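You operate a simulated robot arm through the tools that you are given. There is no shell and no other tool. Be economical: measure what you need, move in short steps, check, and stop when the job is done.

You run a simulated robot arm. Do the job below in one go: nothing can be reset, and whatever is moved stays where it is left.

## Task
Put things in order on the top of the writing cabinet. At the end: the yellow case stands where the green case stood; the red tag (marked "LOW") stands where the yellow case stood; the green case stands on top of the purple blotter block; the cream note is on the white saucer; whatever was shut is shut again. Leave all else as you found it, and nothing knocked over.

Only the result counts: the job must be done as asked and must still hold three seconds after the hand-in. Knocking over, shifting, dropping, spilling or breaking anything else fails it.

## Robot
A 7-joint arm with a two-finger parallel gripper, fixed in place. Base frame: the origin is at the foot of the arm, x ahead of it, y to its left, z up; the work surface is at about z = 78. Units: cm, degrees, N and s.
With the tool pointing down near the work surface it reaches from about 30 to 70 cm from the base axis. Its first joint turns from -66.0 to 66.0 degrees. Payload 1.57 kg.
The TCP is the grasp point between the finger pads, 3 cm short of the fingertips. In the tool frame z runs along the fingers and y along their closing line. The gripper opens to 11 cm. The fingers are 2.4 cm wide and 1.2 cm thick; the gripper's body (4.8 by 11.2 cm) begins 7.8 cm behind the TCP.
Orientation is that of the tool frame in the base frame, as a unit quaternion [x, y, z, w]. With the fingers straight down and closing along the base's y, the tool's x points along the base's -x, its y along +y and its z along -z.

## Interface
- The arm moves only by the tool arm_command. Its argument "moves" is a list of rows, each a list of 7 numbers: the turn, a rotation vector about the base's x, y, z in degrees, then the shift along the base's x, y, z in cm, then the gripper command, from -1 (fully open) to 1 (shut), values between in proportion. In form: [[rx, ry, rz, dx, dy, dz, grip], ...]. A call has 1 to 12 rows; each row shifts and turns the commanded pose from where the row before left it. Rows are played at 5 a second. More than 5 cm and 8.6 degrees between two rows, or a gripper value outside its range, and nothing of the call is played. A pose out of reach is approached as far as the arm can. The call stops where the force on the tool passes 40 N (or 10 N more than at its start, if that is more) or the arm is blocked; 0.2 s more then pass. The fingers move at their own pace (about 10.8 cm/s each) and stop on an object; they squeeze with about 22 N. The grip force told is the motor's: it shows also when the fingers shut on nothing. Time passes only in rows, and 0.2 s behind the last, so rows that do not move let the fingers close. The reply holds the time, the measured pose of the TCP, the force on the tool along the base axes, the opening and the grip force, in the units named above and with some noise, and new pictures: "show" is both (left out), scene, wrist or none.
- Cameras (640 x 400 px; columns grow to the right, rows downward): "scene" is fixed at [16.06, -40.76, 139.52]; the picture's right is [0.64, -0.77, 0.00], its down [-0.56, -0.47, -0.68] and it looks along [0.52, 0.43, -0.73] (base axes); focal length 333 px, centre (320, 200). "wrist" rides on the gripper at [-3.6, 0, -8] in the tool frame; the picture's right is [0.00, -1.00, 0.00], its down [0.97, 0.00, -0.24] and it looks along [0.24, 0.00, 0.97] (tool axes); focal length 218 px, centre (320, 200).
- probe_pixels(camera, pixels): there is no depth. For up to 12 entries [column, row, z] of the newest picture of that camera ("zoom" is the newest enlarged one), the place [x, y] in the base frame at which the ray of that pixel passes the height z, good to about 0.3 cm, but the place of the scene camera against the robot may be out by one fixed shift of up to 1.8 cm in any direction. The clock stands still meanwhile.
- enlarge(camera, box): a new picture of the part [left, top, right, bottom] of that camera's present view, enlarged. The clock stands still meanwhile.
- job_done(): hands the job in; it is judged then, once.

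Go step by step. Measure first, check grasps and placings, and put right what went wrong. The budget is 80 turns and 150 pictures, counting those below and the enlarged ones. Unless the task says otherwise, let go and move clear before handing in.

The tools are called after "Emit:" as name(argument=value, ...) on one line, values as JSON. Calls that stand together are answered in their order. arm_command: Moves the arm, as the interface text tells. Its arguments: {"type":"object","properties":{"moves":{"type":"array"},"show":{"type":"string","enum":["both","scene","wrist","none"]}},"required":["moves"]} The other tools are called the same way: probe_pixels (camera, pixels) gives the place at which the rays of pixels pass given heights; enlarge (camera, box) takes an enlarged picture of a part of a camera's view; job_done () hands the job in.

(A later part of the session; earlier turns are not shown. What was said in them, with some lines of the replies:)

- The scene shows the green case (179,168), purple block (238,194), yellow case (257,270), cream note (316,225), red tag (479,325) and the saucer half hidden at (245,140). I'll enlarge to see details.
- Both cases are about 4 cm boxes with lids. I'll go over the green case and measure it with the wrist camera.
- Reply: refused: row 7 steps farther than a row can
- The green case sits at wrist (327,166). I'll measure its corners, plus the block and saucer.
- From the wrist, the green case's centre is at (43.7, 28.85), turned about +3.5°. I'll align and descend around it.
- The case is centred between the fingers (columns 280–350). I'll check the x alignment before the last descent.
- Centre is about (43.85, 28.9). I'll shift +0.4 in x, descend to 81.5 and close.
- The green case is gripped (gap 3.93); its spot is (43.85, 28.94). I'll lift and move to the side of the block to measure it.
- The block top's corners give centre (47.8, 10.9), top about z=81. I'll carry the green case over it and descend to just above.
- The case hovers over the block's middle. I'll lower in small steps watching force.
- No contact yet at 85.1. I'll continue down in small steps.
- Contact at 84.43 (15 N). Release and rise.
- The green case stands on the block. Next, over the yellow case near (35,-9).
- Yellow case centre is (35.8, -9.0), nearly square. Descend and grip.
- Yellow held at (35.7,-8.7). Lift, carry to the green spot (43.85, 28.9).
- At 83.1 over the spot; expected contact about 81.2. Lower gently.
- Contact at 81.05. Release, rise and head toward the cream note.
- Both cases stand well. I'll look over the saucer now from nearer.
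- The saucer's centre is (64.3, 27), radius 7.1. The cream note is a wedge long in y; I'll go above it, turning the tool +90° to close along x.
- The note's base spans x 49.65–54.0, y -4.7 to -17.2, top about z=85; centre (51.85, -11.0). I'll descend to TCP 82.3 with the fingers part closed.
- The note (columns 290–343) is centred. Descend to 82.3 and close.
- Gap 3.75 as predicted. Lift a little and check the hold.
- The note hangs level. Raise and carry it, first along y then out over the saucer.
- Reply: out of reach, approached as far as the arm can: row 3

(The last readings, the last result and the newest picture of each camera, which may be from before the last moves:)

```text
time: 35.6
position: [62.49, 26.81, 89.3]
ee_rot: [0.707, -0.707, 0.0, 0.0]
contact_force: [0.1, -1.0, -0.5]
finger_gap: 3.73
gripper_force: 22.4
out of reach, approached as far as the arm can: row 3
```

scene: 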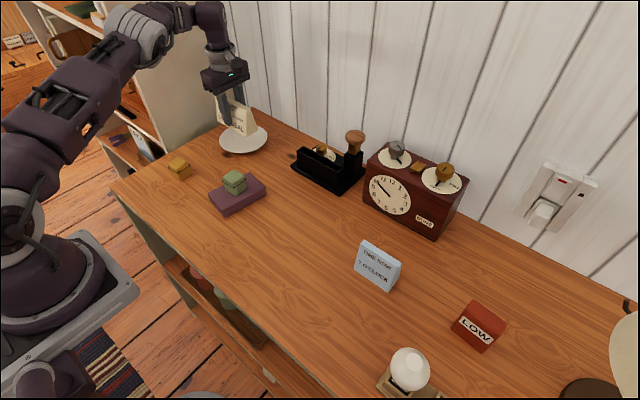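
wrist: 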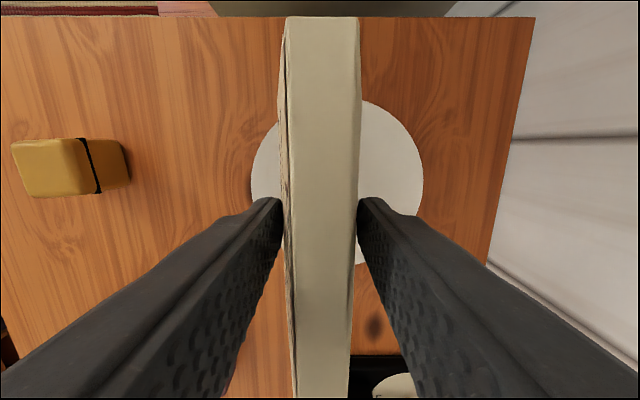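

The arm reached x=62.5 at this height; the note is over the saucer. Lower 3.5 more and check.

Emit:
arm_command(moves=[[0, 0, 0, 0, 0, -2, 1], [0, 0, 0, 0, 0, -1.5, 1], [0, 0, 0, 1, 0, 0, 1], [0, 0, 0, 0, 0, 0, 1]])

Emit:
enlarge(camera="scene", box=[190, 60, 300, 170])

```text
time: 36.6
position: [63.04, 27.01, 86.01]
ee_rot: [0.707, -0.707, 0.0, 0.0]
contact_force: [-0.6, 0.5, -1.4]
finger_gap: 3.76
gripper_force: 21.9
```

scene: 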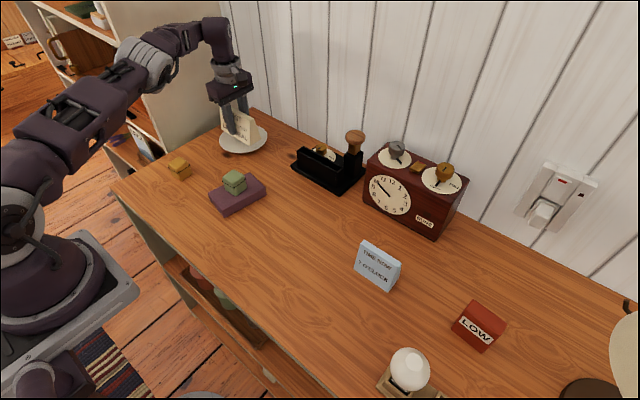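
wrist: 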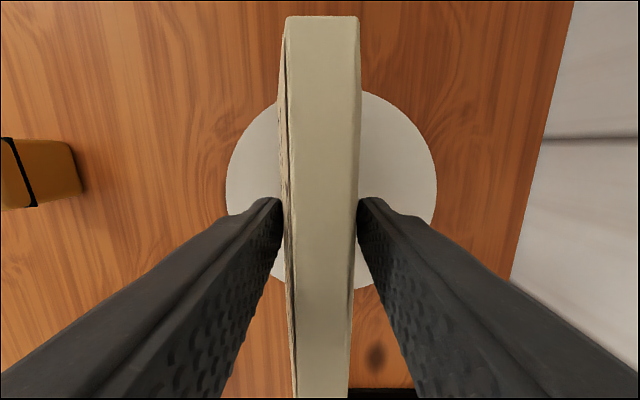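

```text
3.64 times, centred on (245, 115) of scene
```

zoom: 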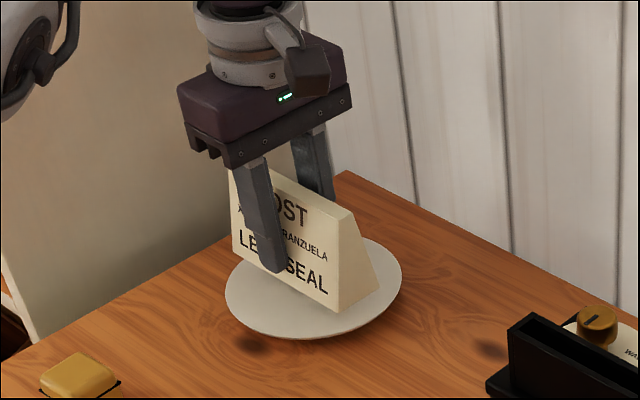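

Note nearly centred on the saucer (saucer cols 227–437, note ~321). Lower in small steps with slight +x.

Emit:
arm_command(moves=[[0, 0, 0, 0.4, 0, -0.8, 1], [0, 0, 0, 0.2, 0, -0.4, 1], [0, 0, 0, 0, 0, -0.3, 1], [0, 0, 0, 0, 0, 0, 1]], show="none")

```text
time: 37.6
position: [63.6, 26.84, 84.38]
ee_rot: [0.707, -0.707, 0.0, -0.001]
contact_force: [-0.3, -0.4, -0.4]
finger_gap: 3.72
gripper_force: 21.5
out of reach, approached as far as the arm can: row 1, 2
```

Emit:
arm_command(moves=[[0, 0, 0, 0, 0, -0.3, 1], [0, 0, 0, 0, 0, -0.2, 1], [0, 0, 0, 0, 0, 0, 1]], show="none")

Emit:
enlarge(camera="scene", box=[200, 90, 290, 160])

```text
time: 38.4
position: [63.53, 26.99, 83.81]
ee_rot: [-0.707, 0.707, 0.0, 0.001]
contact_force: [-1.0, 1.8, 14.4]
finger_gap: 3.71
gripper_force: 21.5
```

```text
5.71 times, centred on (245, 125) of scene
```

zoom: 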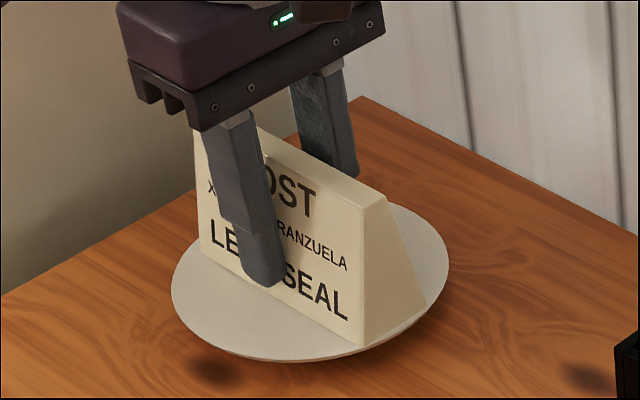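

Contact (14 N) at 83.8: the note rests on the saucer. Release and rise.

Emit:
arm_command(moves=[[0, 0, 0, 0, 0, 0.1, 0.2], [0, 0, 0, 0, 0, 0, -0.2], [0, 0, 0, 0, 0, 0, -0.4], [0, 0, 0, 0, 0, 3, -0.4], [0, 0, 0, 0, 0, 4, -0.4], [0, 0, 0, -1, 0, 4, -0.8], [0, 0, 0, -2, 0, 2, -1], [0, 0, 0, 0, 0, 0, -1]])

Emit:
enlarge(camera="scene", box=[190, 80, 300, 170])

```text
time: 40.2
position: [60.64, 26.77, 96.89]
ee_rot: [-0.707, 0.707, -0.001, 0.001]
contact_force: [0.2, -0.8, -0.9]
finger_gap: 11.0
gripper_force: 0.1
```

scene: 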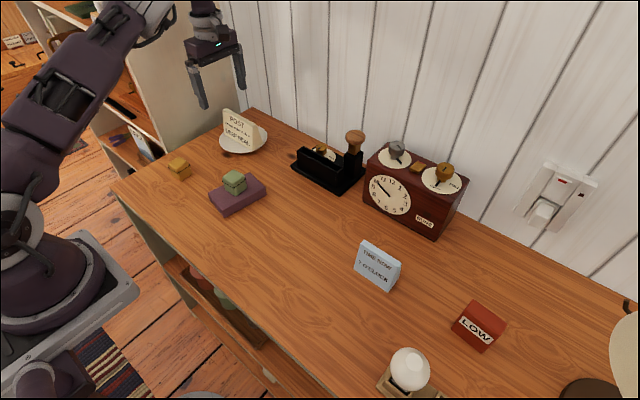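
wrist: 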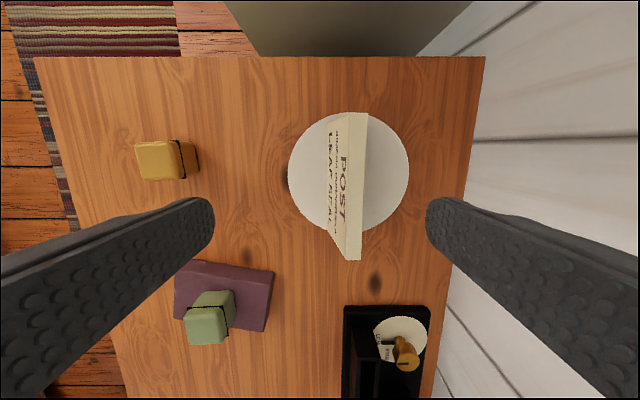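

```text
4.44 times, centred on (245, 125) of scene
```

zoom: 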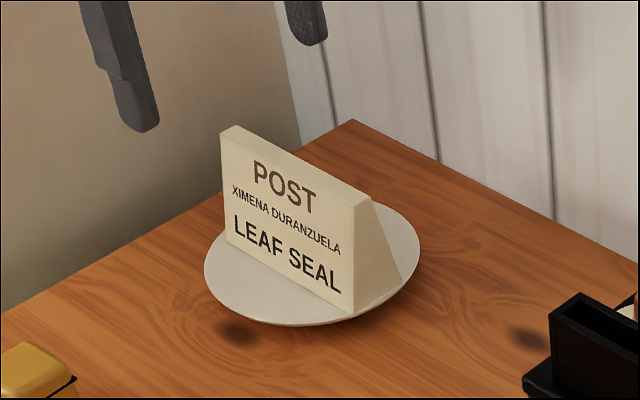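

The note stands on the saucer. Now travel toward the red tag at about (52,-47), turning the tool back to yaw 0.

Emit:
arm_command(moves=[[0, 0, 0, -4, 0, 0, -1], [0, 0, 0, -4, 0, 0, -1], [0, 0, 0, -4, 0, 0, -1], [0, 0, -8.5, 0, -4.5, 0, -1], [0, 0, -8.5, 0, -4.5, 0, -1], [0, 0, -8.5, 0, -4.5, 0, -1], [0, 0, -8.5, 0, -4.5, 0, -1], [0, 0, -8.5, 0, -4.5, 0, -1], [0, 0, -8.5, 0, -4.5, 0, -1], [0, 0, -8.5, 0, -4.5, 0, -1], [0, 0, -8.5, 0, -4.5, 0, -1], [0, 0, -8.5, 0, -4.5, 0, -1]], show="none")

Emit:
arm_command(moves=[[0, 0, -8.5, 0, -4.5, 0, -1], [0, 0, -5, 0, -4.5, 0, -1], [0, 0, 0, 0, -4.5, 0, -1], [0, 0, 0, 0, -4.5, 0, -1], [0, 0, 0, 0, -4.5, 0, -1], [0, 0, 0, 0, 0, 0, -1]])

```text
time: 42.8
position: [48.62, -13.74, 96.7]
ee_rot: [-0.118, 0.993, 0.0, 0.0]
contact_force: [-1.0, -0.5, -0.5]
finger_gap: 11.0
gripper_force: 0.1
```

```text
time: 44.2
position: [48.4, -35.87, 96.69]
ee_rot: [0.0, 1.0, 0.0, 0.0]
contact_force: [0.2, 0.0, -0.1]
finger_gap: 11.0
gripper_force: 0.0
```

scene: 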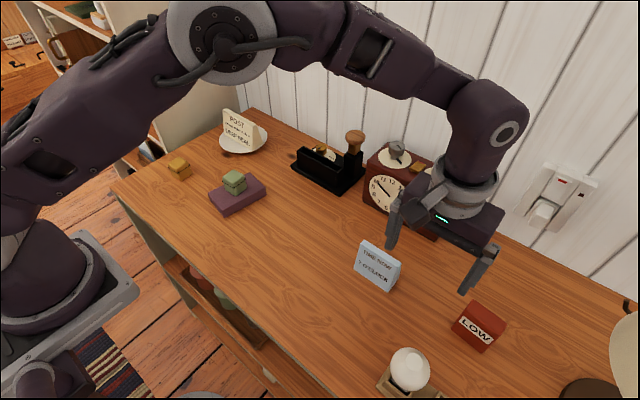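
wrist: 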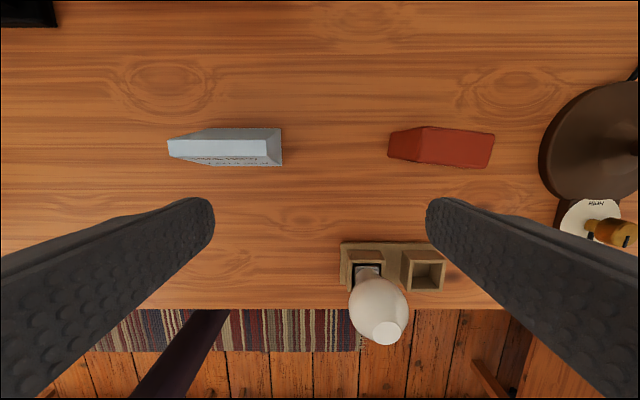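

Emit:
enlarge(camera="wrist", box=[360, 90, 520, 190])

Emit:
enlarge(camera="scene", box=[420, 260, 640, 400])

Emit:
probe_pixels(camera="wrist", pixels=[[425, 126, 82], [494, 133, 82], [486, 168, 82], [418, 160, 82], [390, 131, 78], [388, 156, 78], [340, 245, 78], [405, 290, 79], [378, 300, 84], [540, 150, 79], [600, 230, 81]])

Emit:
probe_pixels(camera="scene", pixels=[[612, 350, 90], [612, 350, 100], [612, 350, 110], [590, 390, 78], [636, 310, 110], [636, 310, 120]])

```text
4.00 times, centred on (440, 140) of wrist
```

zoom: 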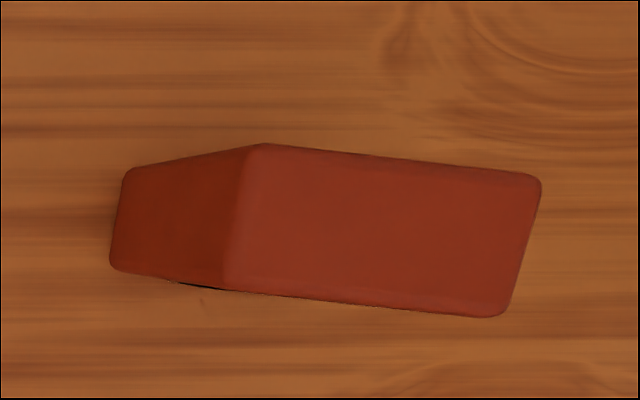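

```text
2.86 times, centred on (530, 330) of scene
```

zoom: 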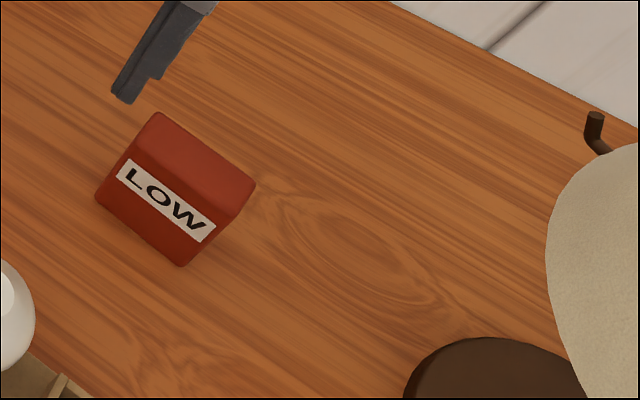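

```text
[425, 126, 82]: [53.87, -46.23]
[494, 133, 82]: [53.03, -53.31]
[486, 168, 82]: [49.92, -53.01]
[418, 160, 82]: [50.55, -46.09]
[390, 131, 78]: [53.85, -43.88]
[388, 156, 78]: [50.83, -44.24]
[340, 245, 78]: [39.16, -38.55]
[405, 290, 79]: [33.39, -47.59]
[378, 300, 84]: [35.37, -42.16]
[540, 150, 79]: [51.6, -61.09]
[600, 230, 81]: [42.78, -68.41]
```

```text
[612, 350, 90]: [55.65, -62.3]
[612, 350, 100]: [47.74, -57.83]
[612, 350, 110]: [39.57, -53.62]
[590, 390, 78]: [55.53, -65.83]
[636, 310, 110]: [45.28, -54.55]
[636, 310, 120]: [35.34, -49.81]
```

The red tag appears as a block about 6.3 (y) × 3.1 (x), tall to about 85–86, centred near (52.2,-47.2) at the edge of reach. I'll tilt the fingers 8° outward, which keeps the closing line along y, and go closer.

Emit:
arm_command(moves=[[0, 0, -6, 0, 0, 0, -1], [-0.9, -7.95, 0, 0, 0, 0, -1], [0, 0, 0, 1, -4, 0, -1], [0, 0, 0, 1, -4, 0, -1], [0, 0, 0, 0, -2, -2, -1], [0, 0, 0, 0, 0, 0, -1]])

```text
time: 45.6
position: [50.25, -46.07, 95.04]
ee_rot: [0.051, 0.996, -0.003, 0.07]
contact_force: [0.4, 0.5, -0.2]
finger_gap: 11.02
gripper_force: 0.1
```

scene: 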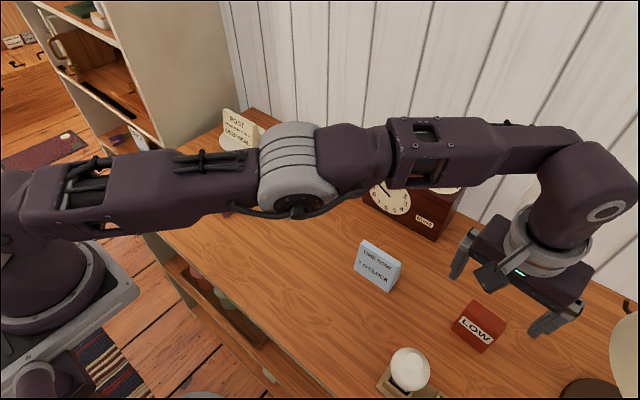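
wrist: 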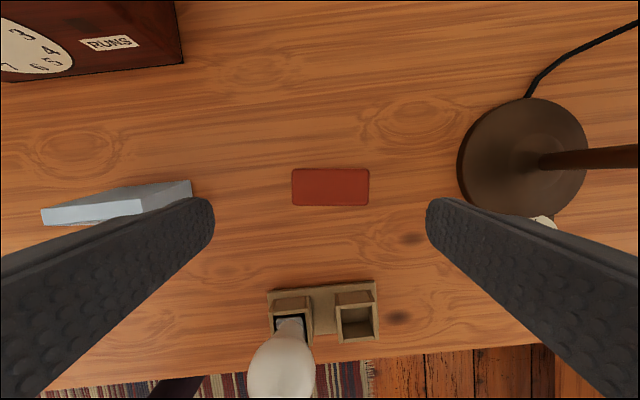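

Emit:
probe_pixels(camera="wrist", pixels=[[292, 170, 85], [370, 170, 85], [369, 206, 85], [293, 206, 85], [292, 170, 83], [370, 170, 83], [369, 206, 83], [293, 206, 83], [285, 375, 88], [190, 182, 84], [460, 150, 79]])

Emit:
enlarge(camera="wrist", box=[270, 140, 390, 230])

Emit:
enlarge(camera="scene", box=[430, 200, 640, 400])

```text
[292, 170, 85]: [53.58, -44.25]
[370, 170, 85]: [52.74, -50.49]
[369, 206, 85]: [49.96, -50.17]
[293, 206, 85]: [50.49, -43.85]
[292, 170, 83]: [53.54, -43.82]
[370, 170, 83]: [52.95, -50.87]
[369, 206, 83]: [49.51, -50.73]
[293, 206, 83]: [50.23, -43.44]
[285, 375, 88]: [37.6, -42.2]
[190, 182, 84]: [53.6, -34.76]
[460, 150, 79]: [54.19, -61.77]
```

```text
4.44 times, centred on (330, 185) of wrist
```

zoom: 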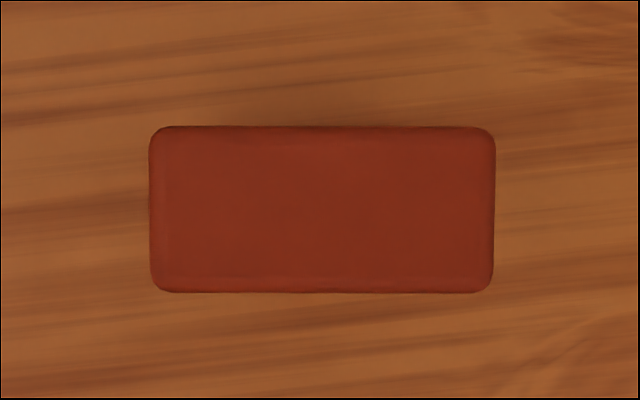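

```text
2.00 times, centred on (535, 300) of scene
```

zoom: 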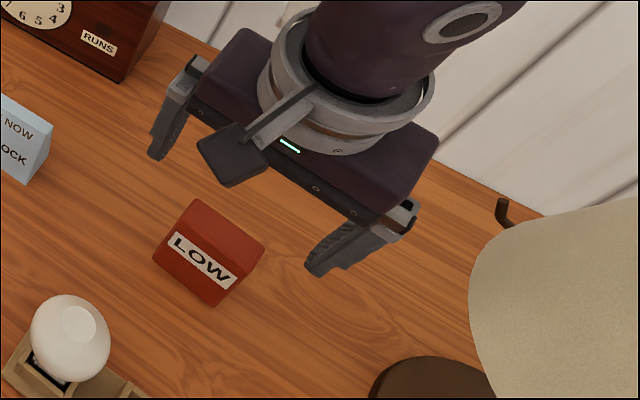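

The tag's top face is square with the tool at this yaw; centre (51.8,-47.15), width 6.3. The lamp shade stays clear in the picture. I'll descend in two stages with the fingers narrowed.

Emit:
arm_command(moves=[[0, 0, 0, 1.4, -1.1, 0, -0.65], [0, 0, 0, 0, 0, -3, -0.65], [0, 0, 0, 0, 0, -3, -0.65], [0, 0, 0, 0, 0, -2, -0.65], [0, 0, 0, 0, 0, 0, -0.65]])

```text
time: 46.8
position: [50.26, -46.08, 86.98]
ee_rot: [0.052, 0.996, -0.005, 0.069]
contact_force: [0.0, 0.0, 0.4]
finger_gap: 9.07
gripper_force: 0.1
out of reach, approached as far as the arm can: row 1
```

scene: 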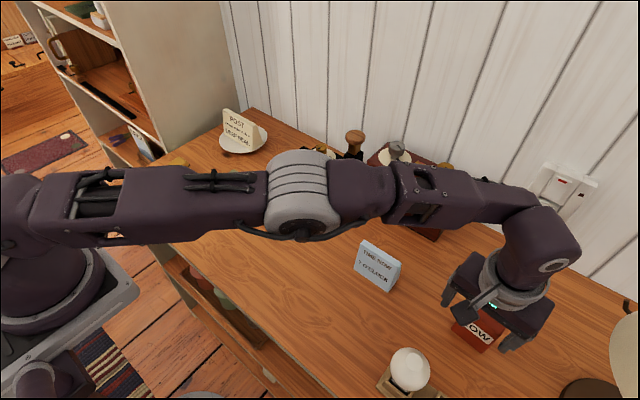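
wrist: 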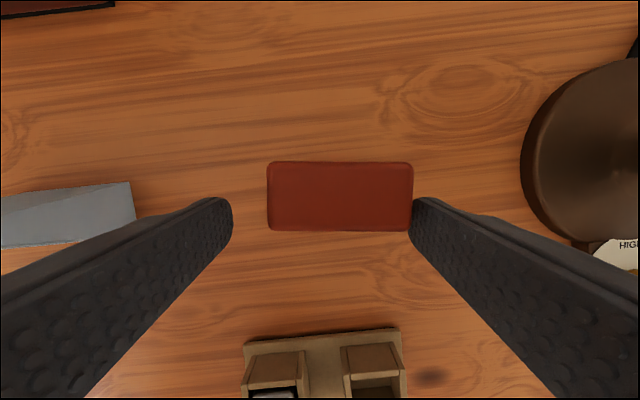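

The first shift was refused as out of reach at that height. Now lower, I'll redo it in y then x.

Emit:
arm_command(moves=[[0, 0, 0, 0, -1.1, 0, -0.65], [0, 0, 0, 0.7, 0, 0, -0.65], [0, 0, 0, 0.7, 0, 0, -0.65], [0, 0, 0, 0, 0, 0, -0.65]], show="wrist")

```text
time: 47.8
position: [51.37, -45.62, 86.68]
ee_rot: [0.053, 0.996, -0.004, 0.069]
contact_force: [-0.2, 0.9, 0.3]
finger_gap: 9.08
gripper_force: 0.1
out of reach, approached as far as the arm can: row 1, 2
```

wrist: 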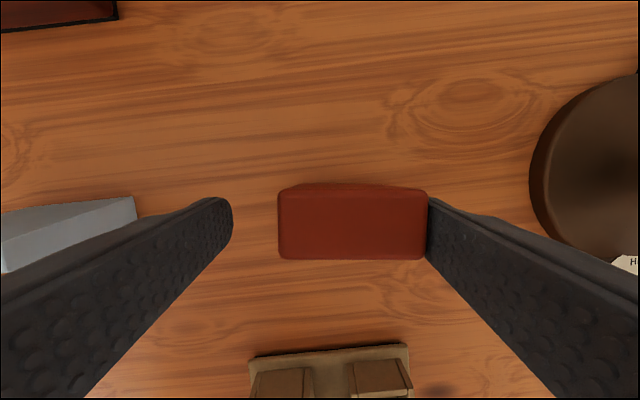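

The tag is at columns 278–428, with the right finger just at its edge, and reach ends here. I'll open fully, descend (reach grows lower), then shift -y if possible.

Emit:
arm_command(moves=[[0, 0, 0, 0, 0, 0, -1], [0, 0, 0, 0, 0, 0, -1], [0, 0, 0, 0, 0, -1.5, -1], [0, 0, 0, 0, -0.5, 0, -1], [0, 0, 0, 0, 0, 0, -1]])

```text
time: 49.0
position: [51.7, -45.44, 85.07]
ee_rot: [0.05, 0.996, -0.004, 0.068]
contact_force: [0.0, 0.4, -0.3]
finger_gap: 11.0
gripper_force: 0.1
out of reach, approached as far as the arm can: row 4
```

scene: 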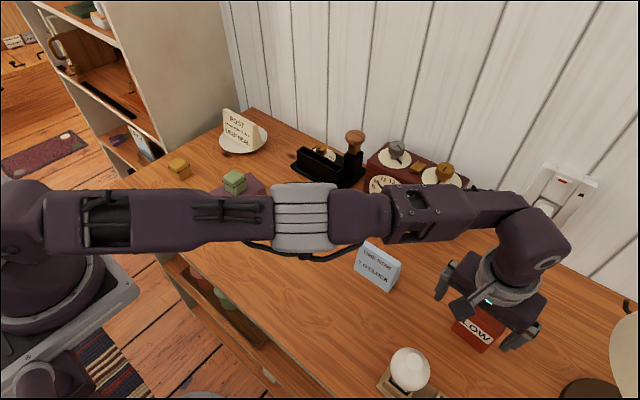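
wrist: 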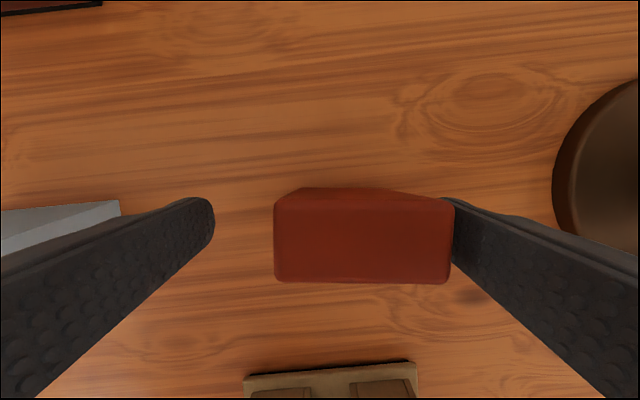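

The right finger clears the tag's end by about 0.5 cm. I'll descend straight in small steps, then see if y can be shifted.

Emit:
arm_command(moves=[[0, 0, 0, 0, 0, -1, -1], [0, 0, 0, 0, 0, -1, -1], [0, 0, 0, 0, 0, -0.8, -1], [0, 0, 0, 0, 0, 0, -1]], show="wrist")

```text
time: 50.0
position: [51.81, -45.09, 82.93]
ee_rot: [0.052, 0.996, -0.005, 0.069]
contact_force: [-0.3, -0.1, 0.0]
finger_gap: 11.01
gripper_force: 0.0
out of reach, approached as far as the arm can: row 1, 2
```

wrist: 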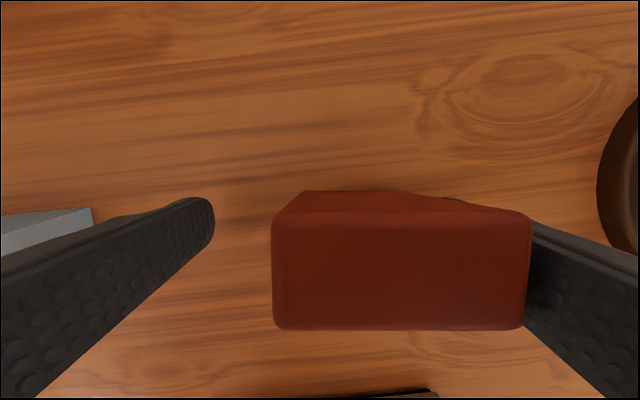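

Descending drifts y toward the base (-45.1), so I stop here at 82.9; tips are at about 80, beside the tag. I'll close slowly so the right finger slides the tag gently into the grip.

Emit:
arm_command(moves=[[0, 0, 0, 0, 0, 0, -0.9], [0, 0, 0, 0, 0, 0, -0.8], [0, 0, 0, 0, 0, 0, -0.7], [0, 0, 0, 0, 0, 0, -0.6], [0, 0, 0, 0, 0, 0, -0.5], [0, 0, 0, 0, 0, 0, -0.4], [0, 0, 0, 0, 0, 0, -0.3], [0, 0, 0, 0, 0, 0, -0.2], [0, 0, 0, 0, 0, 0, 0], [0, 0, 0, 0, 0, 0, 1], [0, 0, 0, 0, 0, 0, 1]])

Emit:
enlarge(camera="scene", box=[420, 240, 560, 380])

```text
time: 52.4
position: [51.91, -45.13, 82.92]
ee_rot: [0.052, 0.996, -0.004, 0.069]
contact_force: [0.7, 0.0, 0.3]
finger_gap: 6.16
gripper_force: 22.0
```

scene: 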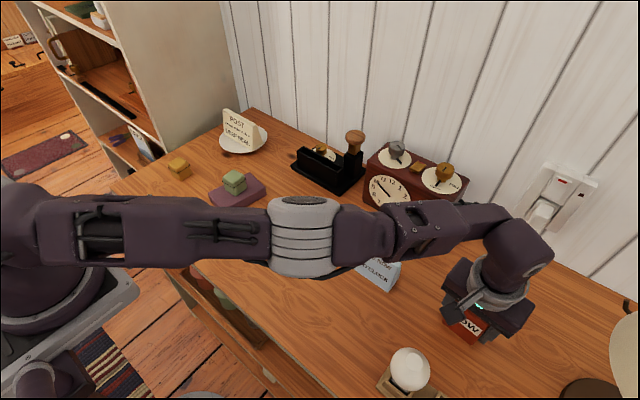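
wrist: 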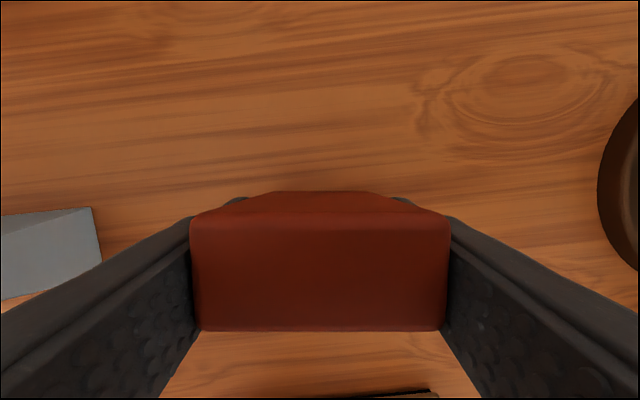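

```text
2.86 times, centred on (490, 310) of scene
```

zoom: 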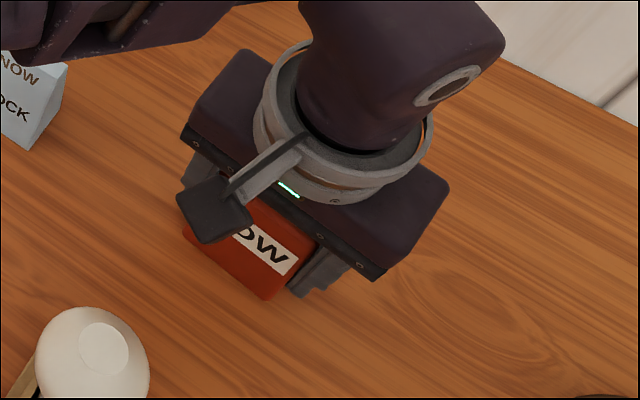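

The tag is gripped (gap 6.16). I'll measure its place in the hand, then lift.

Emit:
probe_pixels(camera="wrist", pixels=[[192, 220, 85], [448, 220, 85], [443, 330, 85], [200, 330, 85], [192, 220, 84.5], [443, 330, 84.5], [280, 192, 78], [360, 192, 78]])

Emit:
arm_command(moves=[[0, 0, 0, 0, 0, 1, 1], [0, 0, 0, 0, 0, 2, 1], [0, 0, 0, -0.5, 0.5, 3, 1], [0, 0, 0, -0.5, 1, 4, 1], [0, 0, 0, 0, 2, 4, 1], [0, 0, 0, 0, 0, 0, 1]])

```text
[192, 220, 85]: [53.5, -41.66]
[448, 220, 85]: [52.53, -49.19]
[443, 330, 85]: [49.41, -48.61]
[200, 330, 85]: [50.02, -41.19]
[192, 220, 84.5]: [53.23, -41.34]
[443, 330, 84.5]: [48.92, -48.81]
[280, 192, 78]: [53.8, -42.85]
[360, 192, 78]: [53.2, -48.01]
```

```text
time: 53.8
position: [50.82, -41.65, 97.04]
ee_rot: [0.052, 0.996, -0.004, 0.07]
contact_force: [-0.6, -0.1, -0.9]
finger_gap: 6.16
gripper_force: 21.8
```

scene: 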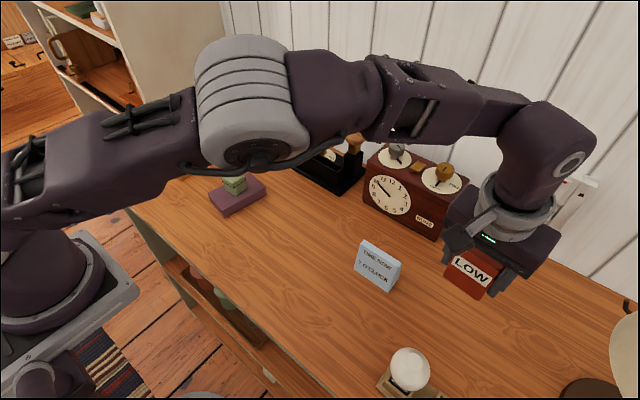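
wrist: 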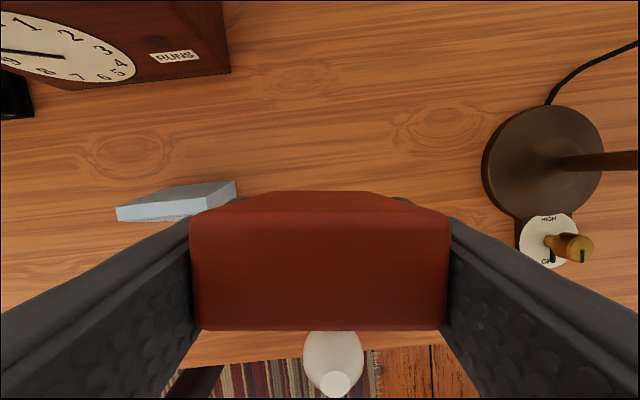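

The tag hangs upright in the grip and its centre coincides with the TCP. I'll carry it via y first (clear of the bulb) to the yellow spot (35.8,-8.9).

Emit:
arm_command(moves=[[0, 0, 0, 0, 5, 0, 1], [0, 0, 0, 0, 5, 0, 1], [0, 0, 0, 0, 5, 0, 1], [0, 0, 0, 0, 5, 0, 1], [0, 0, 0, -3.75, 3.2, 0, 1], [0, 0, 0, -3.75, 3.2, 0, 1], [0, 0, 0, -3.75, 3.2, 0, 1], [0, 0, 0, -3.75, 3.2, 0, 1], [0, 0, 0, 0, 0, 0, 1], [0, 0, 0, 0, 0, -4, 1], [0, 0, 0, 0, 0, -4, 1], [0, 0, 0, 0, 0, 0, 1]])

```text
time: 56.4
position: [35.49, -8.89, 89.03]
ee_rot: [0.052, 0.996, -0.003, 0.07]
contact_force: [0.6, 0.3, -1.5]
finger_gap: 6.14
gripper_force: 21.7
```

scene: 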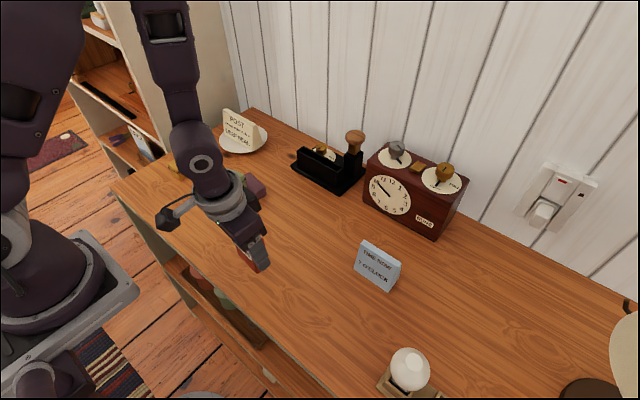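
wrist: 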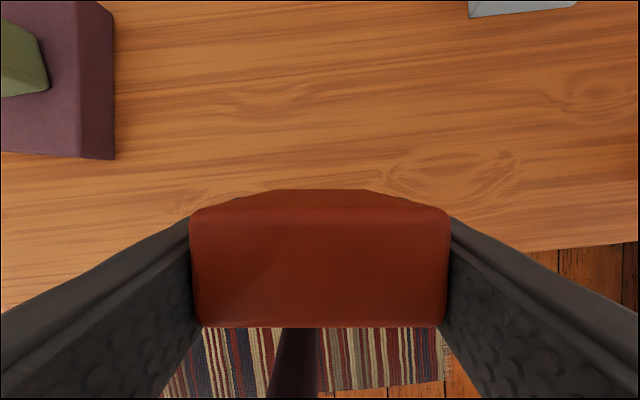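

Over the spot at z=89. Lower to just above contact (about 82.9).

Emit:
arm_command(moves=[[0, 0, 0, 0.25, 0, -3, 1], [0, 0, 0, 0, 0, -2, 1], [0, 0, 0, 0, 0, -0.5, 1], [0, 0, 0, 0, 0, -0.3, 1], [0, 0, 0, 0, 0, 0, 1]], show="none")

Emit:
arm_command(moves=[[0, 0, 0, 0, 0, -0.15, 1], [0, 0, 0, 0, 0, -0.1, 1], [0, 0, 0, 0, 0, 0, 1]], show="none")

```text
time: 57.6
position: [35.9, -8.89, 83.16]
ee_rot: [0.052, 0.996, -0.005, 0.069]
contact_force: [-0.6, -1.3, -0.1]
finger_gap: 6.15
gripper_force: 21.8
```

```text
time: 58.4
position: [35.89, -8.92, 82.84]
ee_rot: [0.052, 0.996, -0.005, 0.069]
contact_force: [1.5, 1.2, 4.5]
finger_gap: 6.17
gripper_force: 22.3
```

Contact begins (4.5 N) at 82.84. Release by opening, then rise straight up.

Emit:
arm_command(moves=[[0, 0, 0, 0, 0, 0, -0.2], [0, 0, 0, 0, 0, 0, -0.4], [0, 0, 0, 0, 0, 0, -0.6], [0, 0, 0, 0, 0, 3, -0.6], [0, 0, 0, 0, 0, 4, -0.7], [0, 0, 0, 0, 0, 4, -1], [0, 0, 0, 0, 3, 3, -1], [0, 0, 0, 0, 4, 0, -1], [0, 0, 0, 0, 4, 0, -1], [0, 0, 0, 0, 4, 0, -1], [0, 0, 0, 0, 0, 0, -1]])

Emit:
enlarge(camera="scene", box=[180, 190, 380, 310])

```text
time: 60.8
position: [35.94, 6.29, 96.78]
ee_rot: [0.054, 0.996, -0.005, 0.069]
contact_force: [-0.8, -0.1, 0.0]
finger_gap: 11.0
gripper_force: 0.0
```

scene: 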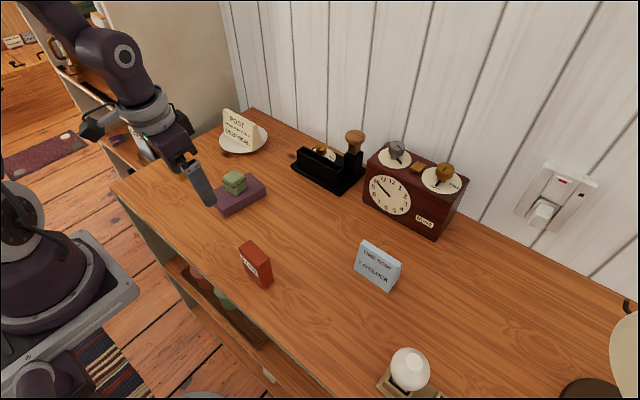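
wrist: 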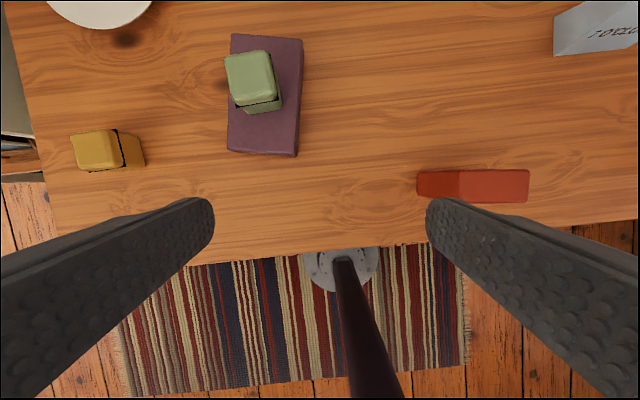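

```text
3.20 times, centred on (280, 250) of scene
```

zoom: 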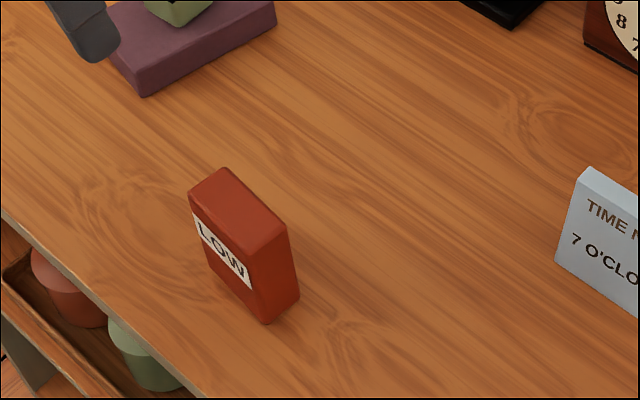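

The red tag stands upright; the rest is in place. I'll check the tag's location and the final overview.

Emit:
probe_pixels(camera="wrist", pixels=[[418, 173, 78], [418, 197, 78], [460, 170, 86], [529, 171, 86], [527, 203, 86], [459, 201, 86]])

Emit:
enlarge(camera="scene", box=[130, 100, 330, 300])

Emit:
enlarge(camera="scene", box=[280, 120, 640, 400])

```text
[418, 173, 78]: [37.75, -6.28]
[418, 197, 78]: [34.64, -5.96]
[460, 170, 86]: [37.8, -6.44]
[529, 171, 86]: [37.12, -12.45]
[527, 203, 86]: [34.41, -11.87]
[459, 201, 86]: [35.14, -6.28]
```

```text
2.00 times, centred on (230, 200) of scene
```

zoom: 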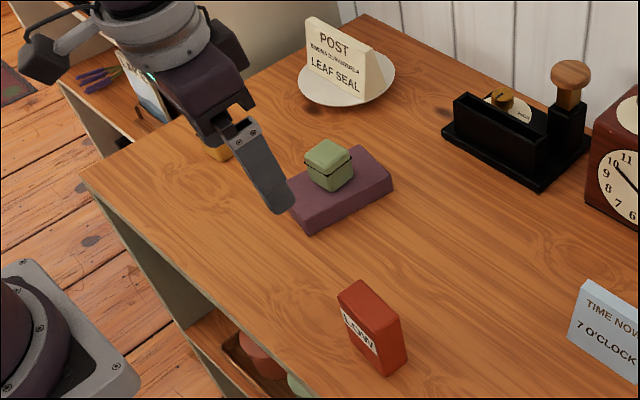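

```text
1.43 times, centred on (460, 260) of scene
```

zoom: 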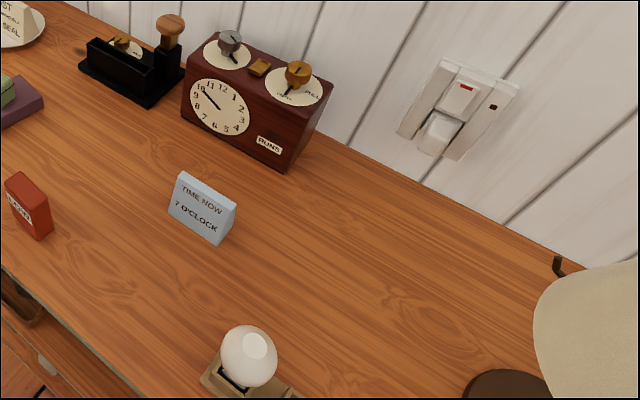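

The tag's base and top line up at about (36.1, -9.2), where the yellow case stood. Both cases, the note and everything else stand undisturbed, and the gripper is clear, so I'm handing in.

Emit:
job_done()

```text
The job is handed in.
```

The cabinet top is in order and handed in:
- **Yellow case:** it stands where the green case stood.
- **Red tag:** it stands where the yellow case stood.
- **Green case:** it stands on the purple blotter block.
- **Cream note:** it is on the white saucer.

Both cases stayed shut throughout, and the last pictures show nothing else moved or knocked over.
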